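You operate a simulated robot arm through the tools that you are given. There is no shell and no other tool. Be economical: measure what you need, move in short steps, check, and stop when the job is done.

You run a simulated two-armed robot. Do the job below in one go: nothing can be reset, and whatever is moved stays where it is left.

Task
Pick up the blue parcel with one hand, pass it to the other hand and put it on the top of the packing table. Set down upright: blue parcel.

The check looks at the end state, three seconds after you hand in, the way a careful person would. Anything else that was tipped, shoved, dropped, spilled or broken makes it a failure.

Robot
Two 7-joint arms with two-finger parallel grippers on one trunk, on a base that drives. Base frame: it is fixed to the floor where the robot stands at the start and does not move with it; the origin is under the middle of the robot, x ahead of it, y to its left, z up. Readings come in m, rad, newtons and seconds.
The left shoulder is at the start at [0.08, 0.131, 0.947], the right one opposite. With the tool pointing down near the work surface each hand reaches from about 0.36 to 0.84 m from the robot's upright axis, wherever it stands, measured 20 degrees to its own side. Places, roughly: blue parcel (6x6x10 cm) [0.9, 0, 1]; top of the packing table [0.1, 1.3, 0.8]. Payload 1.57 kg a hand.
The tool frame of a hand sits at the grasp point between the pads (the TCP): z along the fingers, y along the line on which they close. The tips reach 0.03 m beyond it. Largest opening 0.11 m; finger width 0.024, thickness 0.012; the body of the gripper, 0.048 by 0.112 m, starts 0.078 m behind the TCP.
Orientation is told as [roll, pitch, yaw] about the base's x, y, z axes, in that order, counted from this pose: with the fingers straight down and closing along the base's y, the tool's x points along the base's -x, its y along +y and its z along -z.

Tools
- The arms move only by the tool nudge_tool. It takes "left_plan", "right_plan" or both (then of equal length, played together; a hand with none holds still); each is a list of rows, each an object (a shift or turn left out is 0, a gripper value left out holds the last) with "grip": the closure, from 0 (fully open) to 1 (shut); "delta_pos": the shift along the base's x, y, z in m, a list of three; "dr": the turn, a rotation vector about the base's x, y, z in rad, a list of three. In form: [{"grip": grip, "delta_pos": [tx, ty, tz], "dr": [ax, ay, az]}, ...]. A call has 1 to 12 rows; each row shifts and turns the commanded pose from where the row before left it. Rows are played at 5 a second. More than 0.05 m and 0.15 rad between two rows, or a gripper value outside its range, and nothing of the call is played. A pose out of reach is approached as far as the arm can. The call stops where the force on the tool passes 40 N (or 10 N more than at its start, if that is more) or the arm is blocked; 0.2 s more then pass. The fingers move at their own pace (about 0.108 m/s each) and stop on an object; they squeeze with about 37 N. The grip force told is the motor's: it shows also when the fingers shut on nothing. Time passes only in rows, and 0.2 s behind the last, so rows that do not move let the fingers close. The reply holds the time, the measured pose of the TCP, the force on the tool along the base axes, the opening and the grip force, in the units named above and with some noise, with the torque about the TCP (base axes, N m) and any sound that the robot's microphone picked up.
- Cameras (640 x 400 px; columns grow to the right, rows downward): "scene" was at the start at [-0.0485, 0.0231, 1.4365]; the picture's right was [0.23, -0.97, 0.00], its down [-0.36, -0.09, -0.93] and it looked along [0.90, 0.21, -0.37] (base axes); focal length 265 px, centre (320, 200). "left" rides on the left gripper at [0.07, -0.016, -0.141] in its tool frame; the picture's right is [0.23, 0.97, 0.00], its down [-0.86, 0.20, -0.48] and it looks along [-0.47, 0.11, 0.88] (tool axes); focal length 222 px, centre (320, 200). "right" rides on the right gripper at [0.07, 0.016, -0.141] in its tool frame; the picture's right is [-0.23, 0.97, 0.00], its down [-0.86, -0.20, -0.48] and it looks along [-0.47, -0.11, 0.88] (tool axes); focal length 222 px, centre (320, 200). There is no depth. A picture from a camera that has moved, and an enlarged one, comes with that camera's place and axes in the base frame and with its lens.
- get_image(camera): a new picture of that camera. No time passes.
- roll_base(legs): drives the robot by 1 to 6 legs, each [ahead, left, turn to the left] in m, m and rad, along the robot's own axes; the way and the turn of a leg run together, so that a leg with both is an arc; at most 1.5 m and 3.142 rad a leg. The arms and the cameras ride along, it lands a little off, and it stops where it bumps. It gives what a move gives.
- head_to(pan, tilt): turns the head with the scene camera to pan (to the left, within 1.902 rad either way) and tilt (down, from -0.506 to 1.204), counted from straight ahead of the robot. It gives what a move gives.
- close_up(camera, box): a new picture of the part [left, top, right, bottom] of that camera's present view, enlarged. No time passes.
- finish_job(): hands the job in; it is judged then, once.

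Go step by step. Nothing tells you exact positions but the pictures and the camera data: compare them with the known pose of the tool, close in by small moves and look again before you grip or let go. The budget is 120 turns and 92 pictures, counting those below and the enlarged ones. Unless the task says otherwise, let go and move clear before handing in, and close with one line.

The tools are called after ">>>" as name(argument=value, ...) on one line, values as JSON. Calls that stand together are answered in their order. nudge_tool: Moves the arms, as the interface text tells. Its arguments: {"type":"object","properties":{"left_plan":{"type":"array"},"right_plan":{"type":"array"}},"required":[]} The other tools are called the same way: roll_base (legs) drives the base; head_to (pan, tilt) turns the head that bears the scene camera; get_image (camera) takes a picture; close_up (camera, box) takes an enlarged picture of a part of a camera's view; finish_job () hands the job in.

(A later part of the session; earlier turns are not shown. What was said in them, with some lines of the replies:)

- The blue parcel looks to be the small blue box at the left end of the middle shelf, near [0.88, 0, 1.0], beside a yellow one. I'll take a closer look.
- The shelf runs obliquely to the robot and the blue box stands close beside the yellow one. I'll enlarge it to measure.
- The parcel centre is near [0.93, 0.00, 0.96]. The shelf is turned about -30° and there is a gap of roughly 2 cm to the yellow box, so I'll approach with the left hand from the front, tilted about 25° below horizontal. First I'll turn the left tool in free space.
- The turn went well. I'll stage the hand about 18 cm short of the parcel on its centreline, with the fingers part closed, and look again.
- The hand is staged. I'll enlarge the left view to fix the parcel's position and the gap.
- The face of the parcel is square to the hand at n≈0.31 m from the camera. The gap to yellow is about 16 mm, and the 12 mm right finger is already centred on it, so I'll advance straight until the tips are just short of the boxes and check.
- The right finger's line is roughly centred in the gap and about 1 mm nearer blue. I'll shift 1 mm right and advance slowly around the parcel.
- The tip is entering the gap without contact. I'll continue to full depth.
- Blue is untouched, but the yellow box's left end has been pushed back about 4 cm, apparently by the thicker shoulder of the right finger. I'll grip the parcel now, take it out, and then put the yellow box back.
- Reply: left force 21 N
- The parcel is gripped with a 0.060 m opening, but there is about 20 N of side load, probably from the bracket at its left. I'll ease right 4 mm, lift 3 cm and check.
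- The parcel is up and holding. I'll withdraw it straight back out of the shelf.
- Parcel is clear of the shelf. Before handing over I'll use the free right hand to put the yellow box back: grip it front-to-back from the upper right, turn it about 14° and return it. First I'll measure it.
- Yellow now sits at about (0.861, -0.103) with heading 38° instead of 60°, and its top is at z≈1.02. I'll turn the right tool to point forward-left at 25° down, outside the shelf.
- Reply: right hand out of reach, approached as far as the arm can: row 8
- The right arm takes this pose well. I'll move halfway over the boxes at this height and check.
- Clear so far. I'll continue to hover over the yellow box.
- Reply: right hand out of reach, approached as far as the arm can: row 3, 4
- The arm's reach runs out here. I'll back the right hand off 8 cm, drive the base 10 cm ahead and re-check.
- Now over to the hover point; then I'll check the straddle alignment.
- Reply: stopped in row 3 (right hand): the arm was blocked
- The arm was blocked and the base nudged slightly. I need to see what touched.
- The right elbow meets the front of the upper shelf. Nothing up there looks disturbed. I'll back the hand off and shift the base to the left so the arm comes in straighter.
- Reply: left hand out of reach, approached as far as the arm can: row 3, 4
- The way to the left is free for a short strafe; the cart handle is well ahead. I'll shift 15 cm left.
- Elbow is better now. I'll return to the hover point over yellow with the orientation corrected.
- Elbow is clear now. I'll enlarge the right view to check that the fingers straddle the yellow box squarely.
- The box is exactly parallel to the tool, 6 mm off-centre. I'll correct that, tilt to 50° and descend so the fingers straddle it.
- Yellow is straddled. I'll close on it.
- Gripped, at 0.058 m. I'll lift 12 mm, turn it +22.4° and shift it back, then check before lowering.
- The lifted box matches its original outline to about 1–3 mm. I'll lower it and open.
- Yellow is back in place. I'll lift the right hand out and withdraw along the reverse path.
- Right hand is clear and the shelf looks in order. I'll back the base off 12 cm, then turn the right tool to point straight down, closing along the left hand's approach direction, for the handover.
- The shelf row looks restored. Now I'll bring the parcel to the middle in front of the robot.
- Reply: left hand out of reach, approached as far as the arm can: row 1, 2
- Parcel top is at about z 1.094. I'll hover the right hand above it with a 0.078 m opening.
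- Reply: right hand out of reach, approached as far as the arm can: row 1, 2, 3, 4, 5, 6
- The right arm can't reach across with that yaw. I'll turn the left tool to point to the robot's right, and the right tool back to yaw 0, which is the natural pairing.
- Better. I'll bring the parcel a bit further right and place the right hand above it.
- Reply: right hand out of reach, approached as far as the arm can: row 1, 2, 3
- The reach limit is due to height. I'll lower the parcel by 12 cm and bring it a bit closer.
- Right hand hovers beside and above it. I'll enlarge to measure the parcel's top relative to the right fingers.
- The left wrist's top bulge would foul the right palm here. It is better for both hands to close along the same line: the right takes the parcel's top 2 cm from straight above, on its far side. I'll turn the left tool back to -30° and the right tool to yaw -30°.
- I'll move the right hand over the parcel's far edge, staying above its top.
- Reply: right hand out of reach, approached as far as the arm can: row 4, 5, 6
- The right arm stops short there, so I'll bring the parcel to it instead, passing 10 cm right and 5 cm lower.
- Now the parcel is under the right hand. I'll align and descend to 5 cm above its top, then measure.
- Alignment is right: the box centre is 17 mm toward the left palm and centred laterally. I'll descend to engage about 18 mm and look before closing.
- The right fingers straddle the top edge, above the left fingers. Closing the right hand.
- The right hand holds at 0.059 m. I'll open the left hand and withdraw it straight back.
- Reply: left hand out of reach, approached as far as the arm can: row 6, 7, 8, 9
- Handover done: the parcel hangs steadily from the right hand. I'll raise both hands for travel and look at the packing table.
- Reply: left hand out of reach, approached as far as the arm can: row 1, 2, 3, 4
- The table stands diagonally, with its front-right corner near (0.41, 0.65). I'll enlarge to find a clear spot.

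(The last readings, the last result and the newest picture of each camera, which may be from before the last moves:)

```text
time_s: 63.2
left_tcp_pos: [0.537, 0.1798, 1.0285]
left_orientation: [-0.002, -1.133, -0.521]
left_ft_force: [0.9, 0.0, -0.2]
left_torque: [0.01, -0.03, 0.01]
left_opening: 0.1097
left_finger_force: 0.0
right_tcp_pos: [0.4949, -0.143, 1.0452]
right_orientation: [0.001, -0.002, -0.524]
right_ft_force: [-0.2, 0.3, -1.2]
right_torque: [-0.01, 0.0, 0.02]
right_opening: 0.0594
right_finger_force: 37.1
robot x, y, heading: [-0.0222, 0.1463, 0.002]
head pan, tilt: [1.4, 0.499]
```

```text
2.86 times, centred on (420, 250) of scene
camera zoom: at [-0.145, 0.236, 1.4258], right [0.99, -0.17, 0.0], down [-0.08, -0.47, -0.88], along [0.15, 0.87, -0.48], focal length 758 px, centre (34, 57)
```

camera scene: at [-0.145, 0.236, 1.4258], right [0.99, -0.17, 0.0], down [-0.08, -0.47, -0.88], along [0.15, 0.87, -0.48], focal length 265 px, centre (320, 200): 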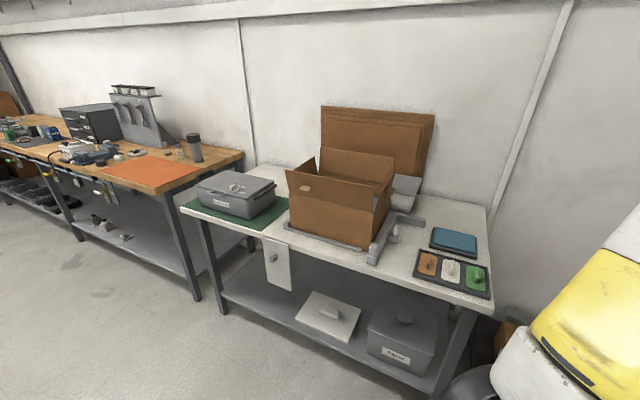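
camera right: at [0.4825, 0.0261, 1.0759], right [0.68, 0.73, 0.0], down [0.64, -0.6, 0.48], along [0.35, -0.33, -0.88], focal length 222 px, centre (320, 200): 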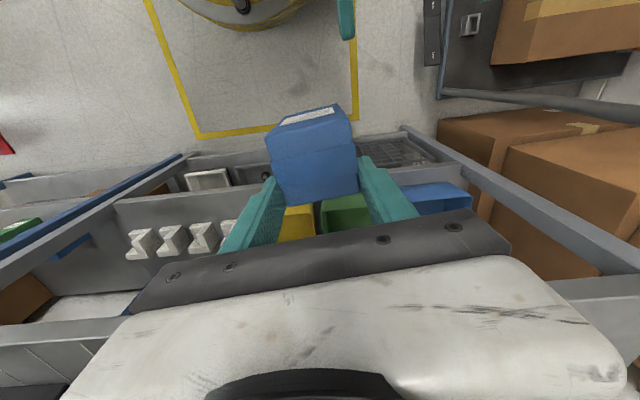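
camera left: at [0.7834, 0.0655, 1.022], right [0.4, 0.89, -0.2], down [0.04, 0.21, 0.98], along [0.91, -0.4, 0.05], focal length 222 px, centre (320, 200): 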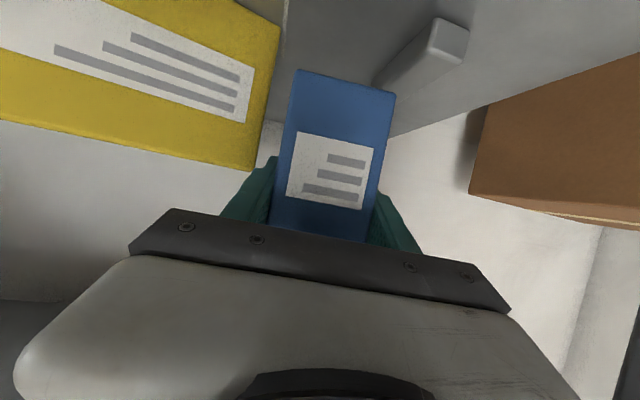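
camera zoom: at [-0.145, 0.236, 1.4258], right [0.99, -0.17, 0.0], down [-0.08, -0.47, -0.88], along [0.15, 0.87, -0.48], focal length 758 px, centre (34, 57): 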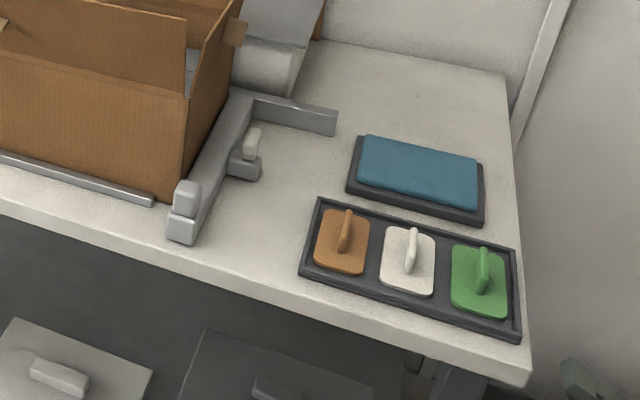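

A clear spot is the bare patch between the clamp fixture and the tray with the coloured pads, around (0.23, 0.86). I'll raise the left hand well above the carton, then turn the base to face the table squarely (about 0.94 rad).

>>> nudge_tool(left_plan=[{"delta_pos": [0, 0, 0.045]}, {"delta_pos": [0, 0, 0.045]}, {"delta_pos": [0, 0, 0.045]}, {"delta_pos": [0, 0, 0.045]}, {"delta_pos": [0, 0, 0.04]}, {}])

>>> roll_base(legs=[[0, 0, 0.938]])

>>> head_to(pan=0.1, tilt=0.6)

>>> get_image(camera="scene")

```text
time_s: 64.6
left_tcp_pos: [0.5373, 0.1799, 1.249]
left_orientation: [-0.001, -1.131, -0.521]
left_ft_force: [-0.2, -0.4, -0.3]
left_torque: [0.01, -0.02, 0.0]
left_opening: 0.1101
left_finger_force: 0.2
right_tcp_pos: [0.4949, -0.1426, 1.0455]
right_orientation: [0.0, -0.002, -0.523]
right_ft_force: [-0.1, -0.9, -0.8]
right_torque: [-0.03, -0.02, -0.05]
right_opening: 0.0593
right_finger_force: 36.4
robot x, y, heading: [-0.0205, 0.1452, 0.003]
head pan, tilt: [1.4, 0.499]
```

```text
time_s: 67.4
left_tcp_pos: [0.28, 0.6172, 1.2474]
left_orientation: [-0.001, -1.133, 0.422]
left_ft_force: [0.6, 0.8, 0.3]
left_torque: [-0.01, 0.02, 0.02]
left_opening: 0.11
left_finger_force: 0.2
right_tcp_pos: [0.5153, 0.3936, 1.0442]
right_orientation: [0.0, -0.002, 0.419]
right_ft_force: [0.0, 0.6, -1.2]
right_torque: [0.03, 0.02, -0.03]
right_opening: 0.0593
right_finger_force: 36.9
robot x, y, heading: [-0.0216, 0.1455, 0.946]
head pan, tilt: [1.4, 0.499]
```

```text
time_s: 68.9
left_tcp_pos: [0.2791, 0.617, 1.2479]
left_orientation: [-0.002, -1.131, 0.423]
left_ft_force: [0.2, -0.5, 0.1]
left_torque: [0.02, 0.02, 0.02]
left_opening: 0.11
left_finger_force: 0.0
right_tcp_pos: [0.514, 0.3938, 1.0451]
right_orientation: [0.0, 0.0, 0.418]
right_ft_force: [-0.1, -0.6, -2.0]
right_torque: [0.0, -0.05, 0.0]
right_opening: 0.0595
right_finger_force: 37.2
robot x, y, heading: [-0.0183, 0.1484, 0.942]
head pan, tilt: [0.099, 0.6]
```

```text
22 pictures are left
camera scene: at [-0.058, 0.1099, 1.4167], right [0.87, -0.5, 0.0], down [-0.28, -0.49, -0.82], along [0.41, 0.71, -0.57], focal length 265 px, centre (320, 200)
```

scene: 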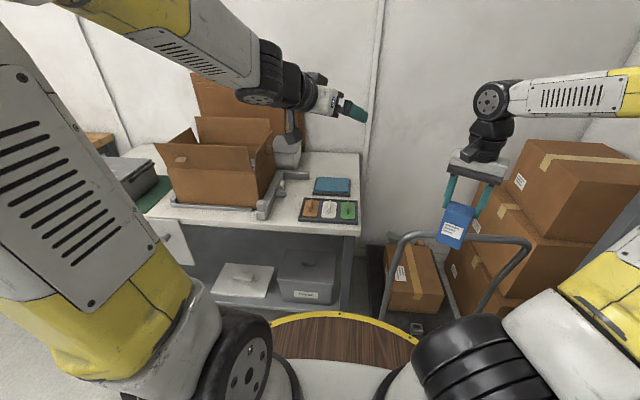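

Facing the table; the parcel is clear of the cart handle. I'll strafe left 0.35 m.

>>> roll_base(legs=[[0, 0.347, 0], [0.12, 0, 0]])

>>> get_image(camera="scene")

```text
time_s: 72.0
left_tcp_pos: [0.066, 0.9176, 1.247]
left_orientation: [-0.001, -1.133, 0.426]
left_ft_force: [-0.3, -1.2, -0.2]
left_torque: [0.04, 0.02, 0.02]
left_opening: 0.1103
left_finger_force: 0.0
right_tcp_pos: [0.3033, 0.6954, 1.0442]
right_orientation: [-0.001, -0.001, 0.424]
right_ft_force: [0.1, -0.4, -1.6]
right_torque: [0.0, -0.03, -0.02]
right_opening: 0.0595
right_finger_force: 36.5
robot x, y, heading: [-0.2246, 0.4471, 0.949]
head pan, tilt: [0.099, 0.6]
```

```text
21 pictures are left
camera scene: at [-0.2675, 0.4091, 1.4167], right [0.87, -0.5, 0.0], down [-0.28, -0.49, -0.83], along [0.41, 0.72, -0.56], focal length 265 px, centre (320, 200)
```

scene: 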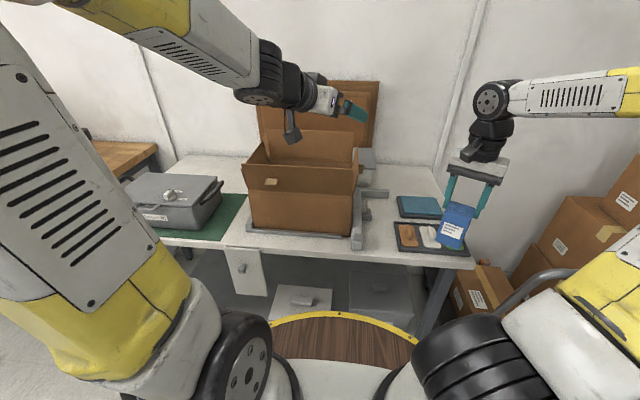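

Close enough: the target is about 0.6 m ahead of the robot, within arm reach. I'll enlarge to refine the spot.

>>> close_up(camera="scene", box=[320, 160, 480, 260])

```text
4.00 times, centred on (400, 210) of scene
camera zoom: at [-0.2675, 0.4091, 1.4167], right [0.87, -0.5, 0.0], down [-0.28, -0.49, -0.83], along [0.41, 0.72, -0.56], focal length 1061 px, centre (0, 160)
```

zoom: 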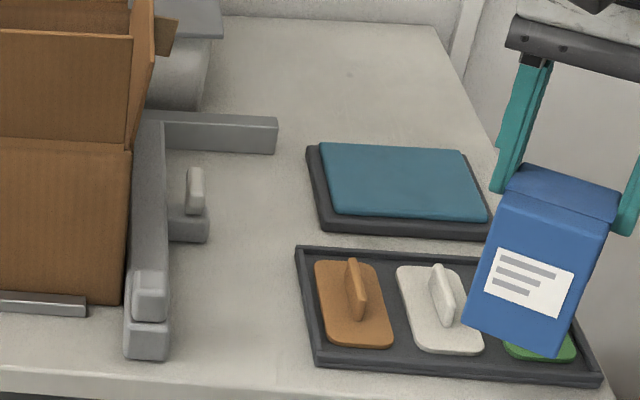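

The bare patch is about 11 cm wide. I'll aim the parcel's centre at (0.241, 0.883), square to the table, staying high for now.

>>> nudge_tool(right_plan=[{"delta_pos": [-0.0104, 0.0402, 0], "dr": [0, 0, 0.1026]}, {"delta_pos": [-0.0104, 0.0402, 0], "dr": [0, 0, 0.1026]}, {"delta_pos": [-0.0104, 0.0402, 0], "dr": [0, 0, 0.1026]}, {"delta_pos": [-0.0104, 0.0402, 0], "dr": [0, 0, 0.1026]}, {"delta_pos": [-0.0104, 0.0402, 0], "dr": [0, 0, 0.1026]}, {}])

>>> get_image(camera="scene")

>>> get_image(camera="right")

```text
time_s: 73.3
left_tcp_pos: [0.0667, 0.918, 1.247]
left_orientation: [-0.003, -1.132, 0.426]
left_ft_force: [0.4, 0.8, -0.5]
left_torque: [-0.01, 0.01, 0.01]
left_opening: 0.1102
left_finger_force: 0.0
right_tcp_pos: [0.2807, 0.793, 1.0358]
right_orientation: [-0.002, -0.001, 0.938]
right_ft_force: [-0.1, -0.9, -1.8]
right_torque: [0.05, -0.02, 0.02]
right_opening: 0.0593
right_finger_force: 37.3
right hand out of reach, approached as far as the arm can: row 3, 4, 5
robot x, y, heading: [-0.2295, 0.4419, 0.953]
head pan, tilt: [0.099, 0.6]
```

```text
19 pictures are left
camera scene: at [-0.2673, 0.409, 1.4167], right [0.87, -0.5, 0.0], down [-0.28, -0.49, -0.83], along [0.41, 0.72, -0.56], focal length 265 px, centre (320, 200)
```

scene: 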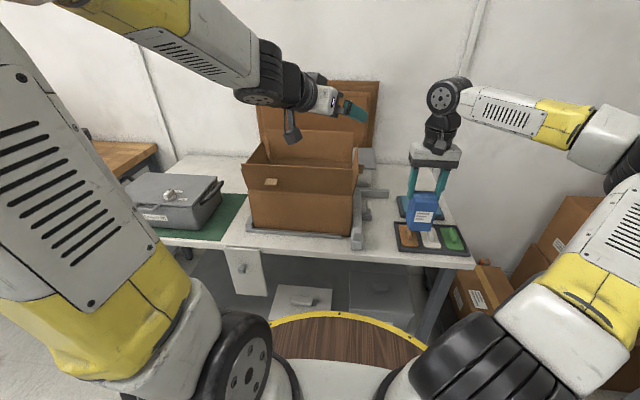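

```text
18 pictures are left
camera right: at [0.2263, 0.7463, 1.1772], right [-0.65, 0.76, 0.0], down [0.67, 0.57, 0.48], along [0.36, 0.31, -0.88], focal length 222 px, centre (320, 200)
```

right: 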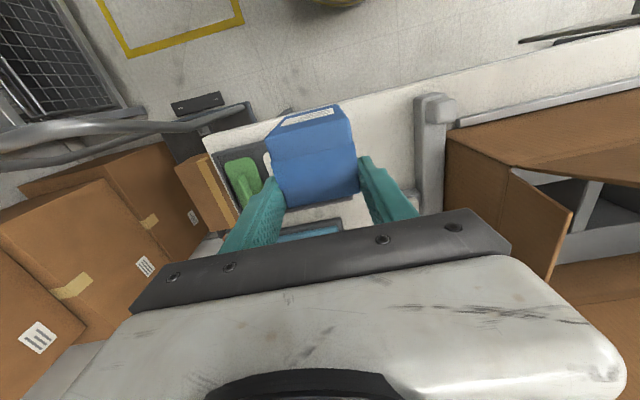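

Reach to the left is limited, so I'll shift the base 8.5 cm left and 6.5 cm ahead instead.

>>> roll_base(legs=[[0.065, 0.0857, -0.008]])

>>> get_image(camera="right")

>>> close_up(camera="scene", box=[300, 120, 460, 270])

```text
time_s: 74.5
left_tcp_pos: [0.0401, 1.0193, 1.2474]
left_orientation: [-0.003, -1.133, 0.417]
left_ft_force: [0.1, -0.8, -0.3]
left_torque: [0.02, -0.02, 0.02]
left_opening: 0.1103
left_finger_force: 0.1
right_tcp_pos: [0.2511, 0.8938, 1.0357]
right_orientation: [0.0, -0.003, 0.929]
right_ft_force: [0.2, 0.2, -2.0]
right_torque: [0.03, 0.03, -0.01]
right_opening: 0.0594
right_finger_force: 36.9
robot x, y, heading: [-0.2629, 0.5492, 0.945]
head pan, tilt: [0.099, 0.6]
```

```text
17 pictures are left
camera right: at [0.1971, 0.8469, 1.1772], right [-0.64, 0.77, 0.0], down [0.67, 0.56, 0.48], along [0.37, 0.31, -0.88], focal length 222 px, centre (320, 200)
```

right: 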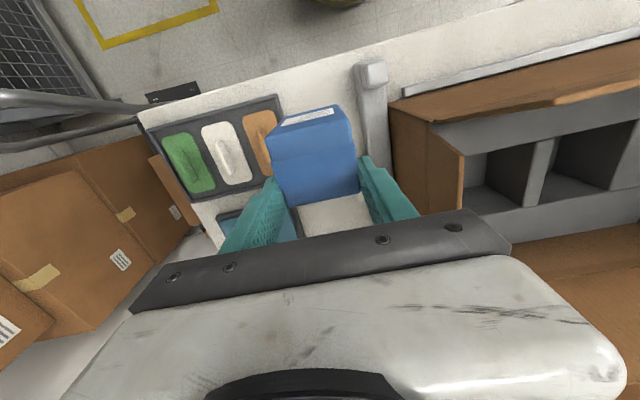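

```text
2.67 times, centred on (380, 195) of scene
camera zoom: at [-0.2992, 0.5133, 1.4167], right [0.86, -0.5, 0.0], down [-0.29, -0.49, -0.82], along [0.42, 0.71, -0.57], focal length 707 px, centre (160, 213)
```

zoom: 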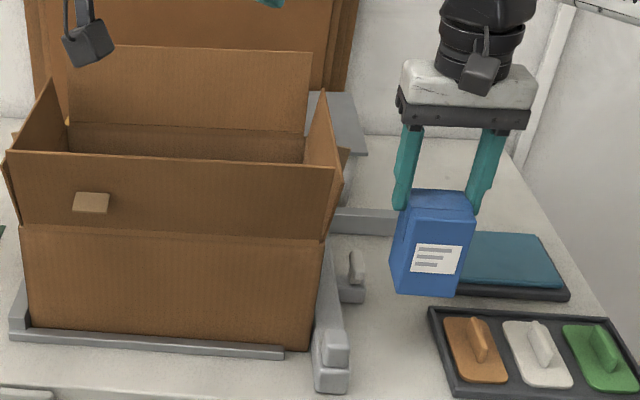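

The parcel is above the patch with about 2.7–4 cm to each neighbour. I'll nudge 5 mm toward the fixture, then descend to about 1.5 cm above the table.

>>> nudge_tool(right_plan=[{"delta_pos": [-0.004, 0.003, -0.02]}, {"delta_pos": [0, 0, -0.03]}, {"delta_pos": [0, 0, -0.03]}, {"delta_pos": [0, 0, -0.03]}, {}])

>>> close_up(camera="scene", box=[340, 150, 460, 270])

>>> get_image(camera="right")

```text
time_s: 75.7
left_tcp_pos: [0.0399, 1.0201, 1.2485]
left_orientation: [-0.002, -1.133, 0.417]
left_ft_force: [0.5, -0.4, 0.1]
left_torque: [0.02, 0.01, 0.01]
left_opening: 0.11
left_finger_force: 0.0
right_tcp_pos: [0.2467, 0.8956, 0.9273]
right_orientation: [0.0, -0.002, 0.928]
right_ft_force: [0.0, 0.4, -1.5]
right_torque: [-0.02, -0.02, -0.03]
right_opening: 0.0592
right_finger_force: 36.7
robot x, y, heading: [-0.2648, 0.5463, 0.943]
head pan, tilt: [0.099, 0.6]
```

```text
3.33 times, centred on (400, 210) of scene
camera zoom: at [-0.2992, 0.5134, 1.4167], right [0.86, -0.5, 0.0], down [-0.29, -0.49, -0.82], along [0.42, 0.71, -0.57], focal length 884 px, centre (53, 167)
```

zoom: 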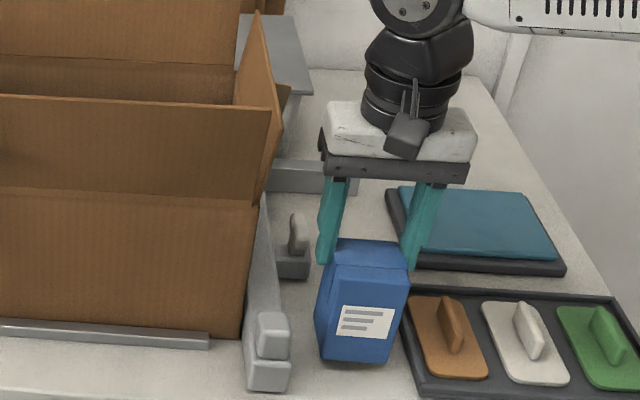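

```text
14 pictures are left
camera right: at [0.1926, 0.8492, 1.0675], right [-0.64, 0.77, 0.0], down [0.67, 0.56, 0.48], along [0.37, 0.31, -0.88], focal length 222 px, centre (320, 200)
```

right: 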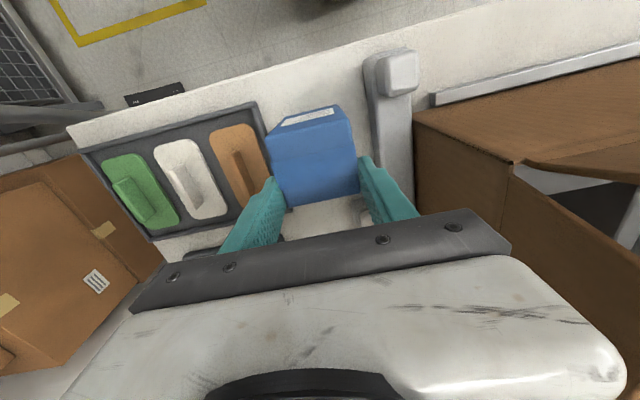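

Good clearance on both sides. I'll lower gently and watch for contact in the force.

>>> nudge_tool(right_plan=[{"delta_pos": [0, 0, -0.008]}, {"delta_pos": [0, 0, -0.005]}, {"delta_pos": [0, 0, -0.002]}, {}])

```text
time_s: 76.7
left_tcp_pos: [0.04, 1.0192, 1.2473]
left_orientation: [-0.002, -1.133, 0.418]
left_ft_force: [-0.1, 0.4, 0.1]
left_torque: [-0.01, 0.02, -0.02]
left_opening: 0.1101
left_finger_force: 0.1
right_tcp_pos: [0.2482, 0.8969, 0.9123]
right_orientation: [0.0, 0.0, 0.928]
right_ft_force: [0.4, -0.9, -1.6]
right_torque: [0.0, -0.05, 0.01]
right_opening: 0.0598
right_finger_force: 36.9
robot x, y, heading: [-0.2607, 0.5466, 0.941]
head pan, tilt: [0.099, 0.6]
```

>>> nudge_tool(right_plan=[{"delta_pos": [0, 0, -0.002]}, {"delta_pos": [0, 0, -0.001]}, {}])

>>> close_up(camera="scene", box=[350, 190, 430, 270])

```text
time_s: 77.5
left_tcp_pos: [0.0396, 1.0189, 1.2481]
left_orientation: [-0.002, -1.133, 0.419]
left_ft_force: [-0.7, -0.7, -0.2]
left_torque: [-0.02, 0.02, 0.02]
left_opening: 0.1102
left_finger_force: 0.0
right_tcp_pos: [0.2472, 0.8964, 0.91]
right_orientation: [0.001, -0.006, 0.928]
right_ft_force: [2.0, -2.0, 32.2]
right_torque: [-0.41, 0.2, 0.06]
right_opening: 0.0591
right_finger_force: 36.9
robot x, y, heading: [-0.2616, 0.5482, 0.942]
head pan, tilt: [0.099, 0.6]
```

```text
5.00 times, centred on (390, 230) of scene
camera zoom: at [-0.2999, 0.5128, 1.4167], right [0.86, -0.51, 0.0], down [-0.28, -0.49, -0.83], along [0.42, 0.71, -0.56], focal length 1326 px, centre (-30, 50)
```

zoom: 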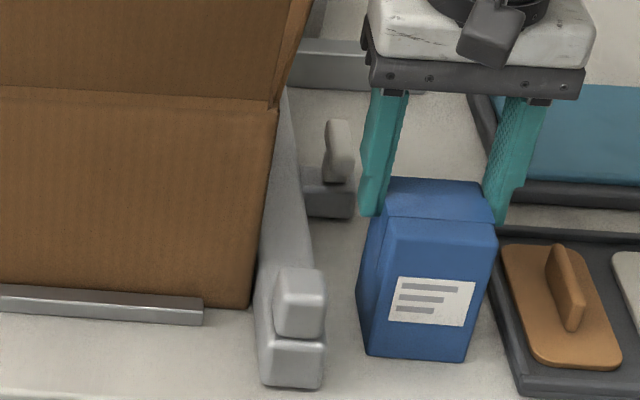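

Firm contact with the table at z≈0.910. I'll relieve the pressure slightly, then open the fingers a little.

>>> nudge_tool(right_plan=[{"delta_pos": [0, 0, 0.001]}, {"grip": 0.44}, {"grip": 0.36}, {"grip": 0.3}, {}])

>>> close_up(camera="scene", box=[350, 190, 430, 270])

```text
time_s: 78.7
left_tcp_pos: [0.0398, 1.0202, 1.247]
left_orientation: [-0.001, -1.132, 0.418]
left_ft_force: [0.0, 0.0, -0.6]
left_torque: [-0.01, 0.0, 0.02]
left_opening: 0.11
left_finger_force: 0.1
right_tcp_pos: [0.2478, 0.8972, 0.9097]
right_orientation: [0.0, -0.002, 0.928]
right_ft_force: [-0.4, -0.1, -0.2]
right_torque: [0.0, -0.01, -0.02]
right_opening: 0.077
right_finger_force: 0.0
robot x, y, heading: [-0.2623, 0.5487, 0.944]
head pan, tilt: [0.099, 0.6]
```

```text
5.00 times, centred on (390, 230) of scene
camera zoom: at [-0.2992, 0.5134, 1.4167], right [0.86, -0.5, 0.0], down [-0.29, -0.49, -0.82], along [0.42, 0.71, -0.57], focal length 1326 px, centre (-30, 50)
```

zoom: 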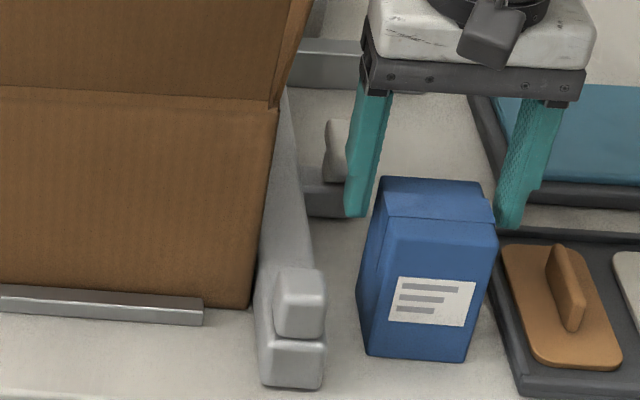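

Released and standing upright. I'll raise the right hand straight up and check.

>>> nudge_tool(right_plan=[{"delta_pos": [0, 0, 0.02]}, {"delta_pos": [0, 0, 0.03]}, {"delta_pos": [0, 0, 0.04]}, {"delta_pos": [0, 0, 0.03]}, {"delta_pos": [0.02, -0.03, 0]}, {}])

>>> get_image(camera="scene")

>>> close_up(camera="scene", box=[330, 150, 490, 270])

```text
time_s: 80.1
left_tcp_pos: [0.0396, 1.0197, 1.248]
left_orientation: [-0.002, -1.133, 0.42]
left_ft_force: [0.1, -0.4, 0.4]
left_torque: [-0.05, -0.01, 0.01]
left_opening: 0.1101
left_finger_force: 0.0
right_tcp_pos: [0.2688, 0.8664, 1.0299]
right_orientation: [0.0, -0.002, 0.929]
right_ft_force: [-0.2, -0.1, 0.6]
right_torque: [-0.01, -0.01, -0.01]
right_opening: 0.0768
right_finger_force: 0.0
robot x, y, heading: [-0.2628, 0.5516, 0.946]
head pan, tilt: [0.099, 0.6]
```

```text
11 pictures are left
camera scene: at [-0.2993, 0.5135, 1.4167], right [0.86, -0.5, 0.0], down [-0.29, -0.49, -0.82], along [0.42, 0.71, -0.57], focal length 265 px, centre (320, 200)
```

scene: 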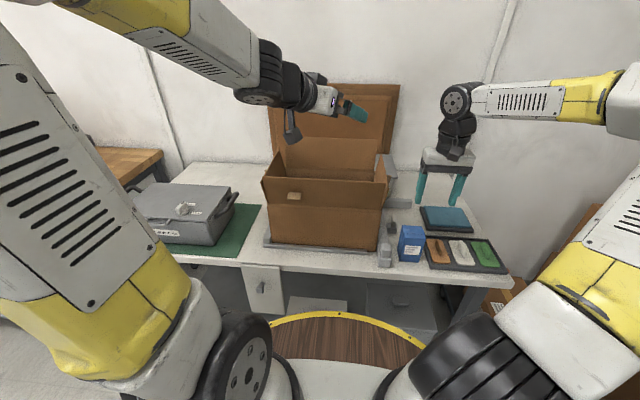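

```text
3.33 times, centred on (410, 210) of scene
camera zoom: at [-0.2993, 0.5135, 1.4167], right [0.86, -0.5, 0.0], down [-0.29, -0.49, -0.82], along [0.42, 0.71, -0.57], focal length 884 px, centre (20, 167)
```

zoom: 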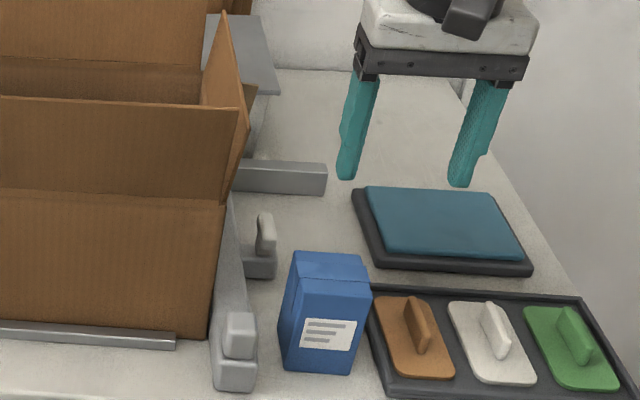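

The parcel stands upright with both hands clear. A last look at the shelf to confirm nothing there is out of place.

>>> head_to(pan=-1.15, tilt=0.25)

>>> close_up(camera="scene", box=[160, 60, 480, 260])

```text
time_s: 81.6
left_tcp_pos: [0.0398, 1.0191, 1.248]
left_orientation: [-0.001, -1.131, 0.416]
left_ft_force: [0.3, 0.1, 0.4]
left_torque: [0.02, 0.0, -0.06]
left_opening: 0.1102
left_finger_force: 0.0
right_tcp_pos: [0.2678, 0.8657, 1.0295]
right_orientation: [-0.001, -0.002, 0.928]
right_ft_force: [-0.1, -0.2, 0.7]
right_torque: [0.01, 0.0, -0.02]
right_opening: 0.077
right_finger_force: 0.1
robot x, y, heading: [-0.2622, 0.5454, 0.942]
head pan, tilt: [-1.15, 0.25]
```

```text
2.00 times, centred on (320, 160) of scene
camera zoom: at [-0.2525, 0.4179, 1.4489], right [-0.21, -0.98, 0.0], down [-0.24, 0.05, -0.97], along [0.95, -0.2, -0.25], focal length 530 px, centre (320, 280)
```

zoom: 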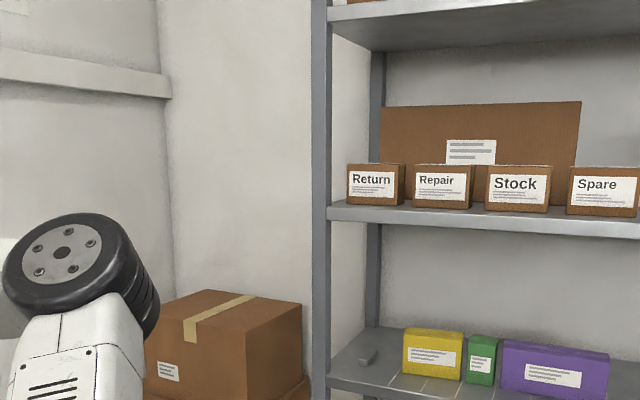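

The shelf row is in line and the upper bins stand as before. I'll hand in now.

>>> finish_job()

```text
The job is handed in.
```

The blue parcel was picked up with the left hand, passed to the right, and set upright on the packing table. On the way I pushed the yellow box's left end back about 4 cm; I put it back to within about 1–3 mm of where it was, judging from the camera pictures. The right elbow also bumped the front of the upper shelf once, and nothing I could see there moved.
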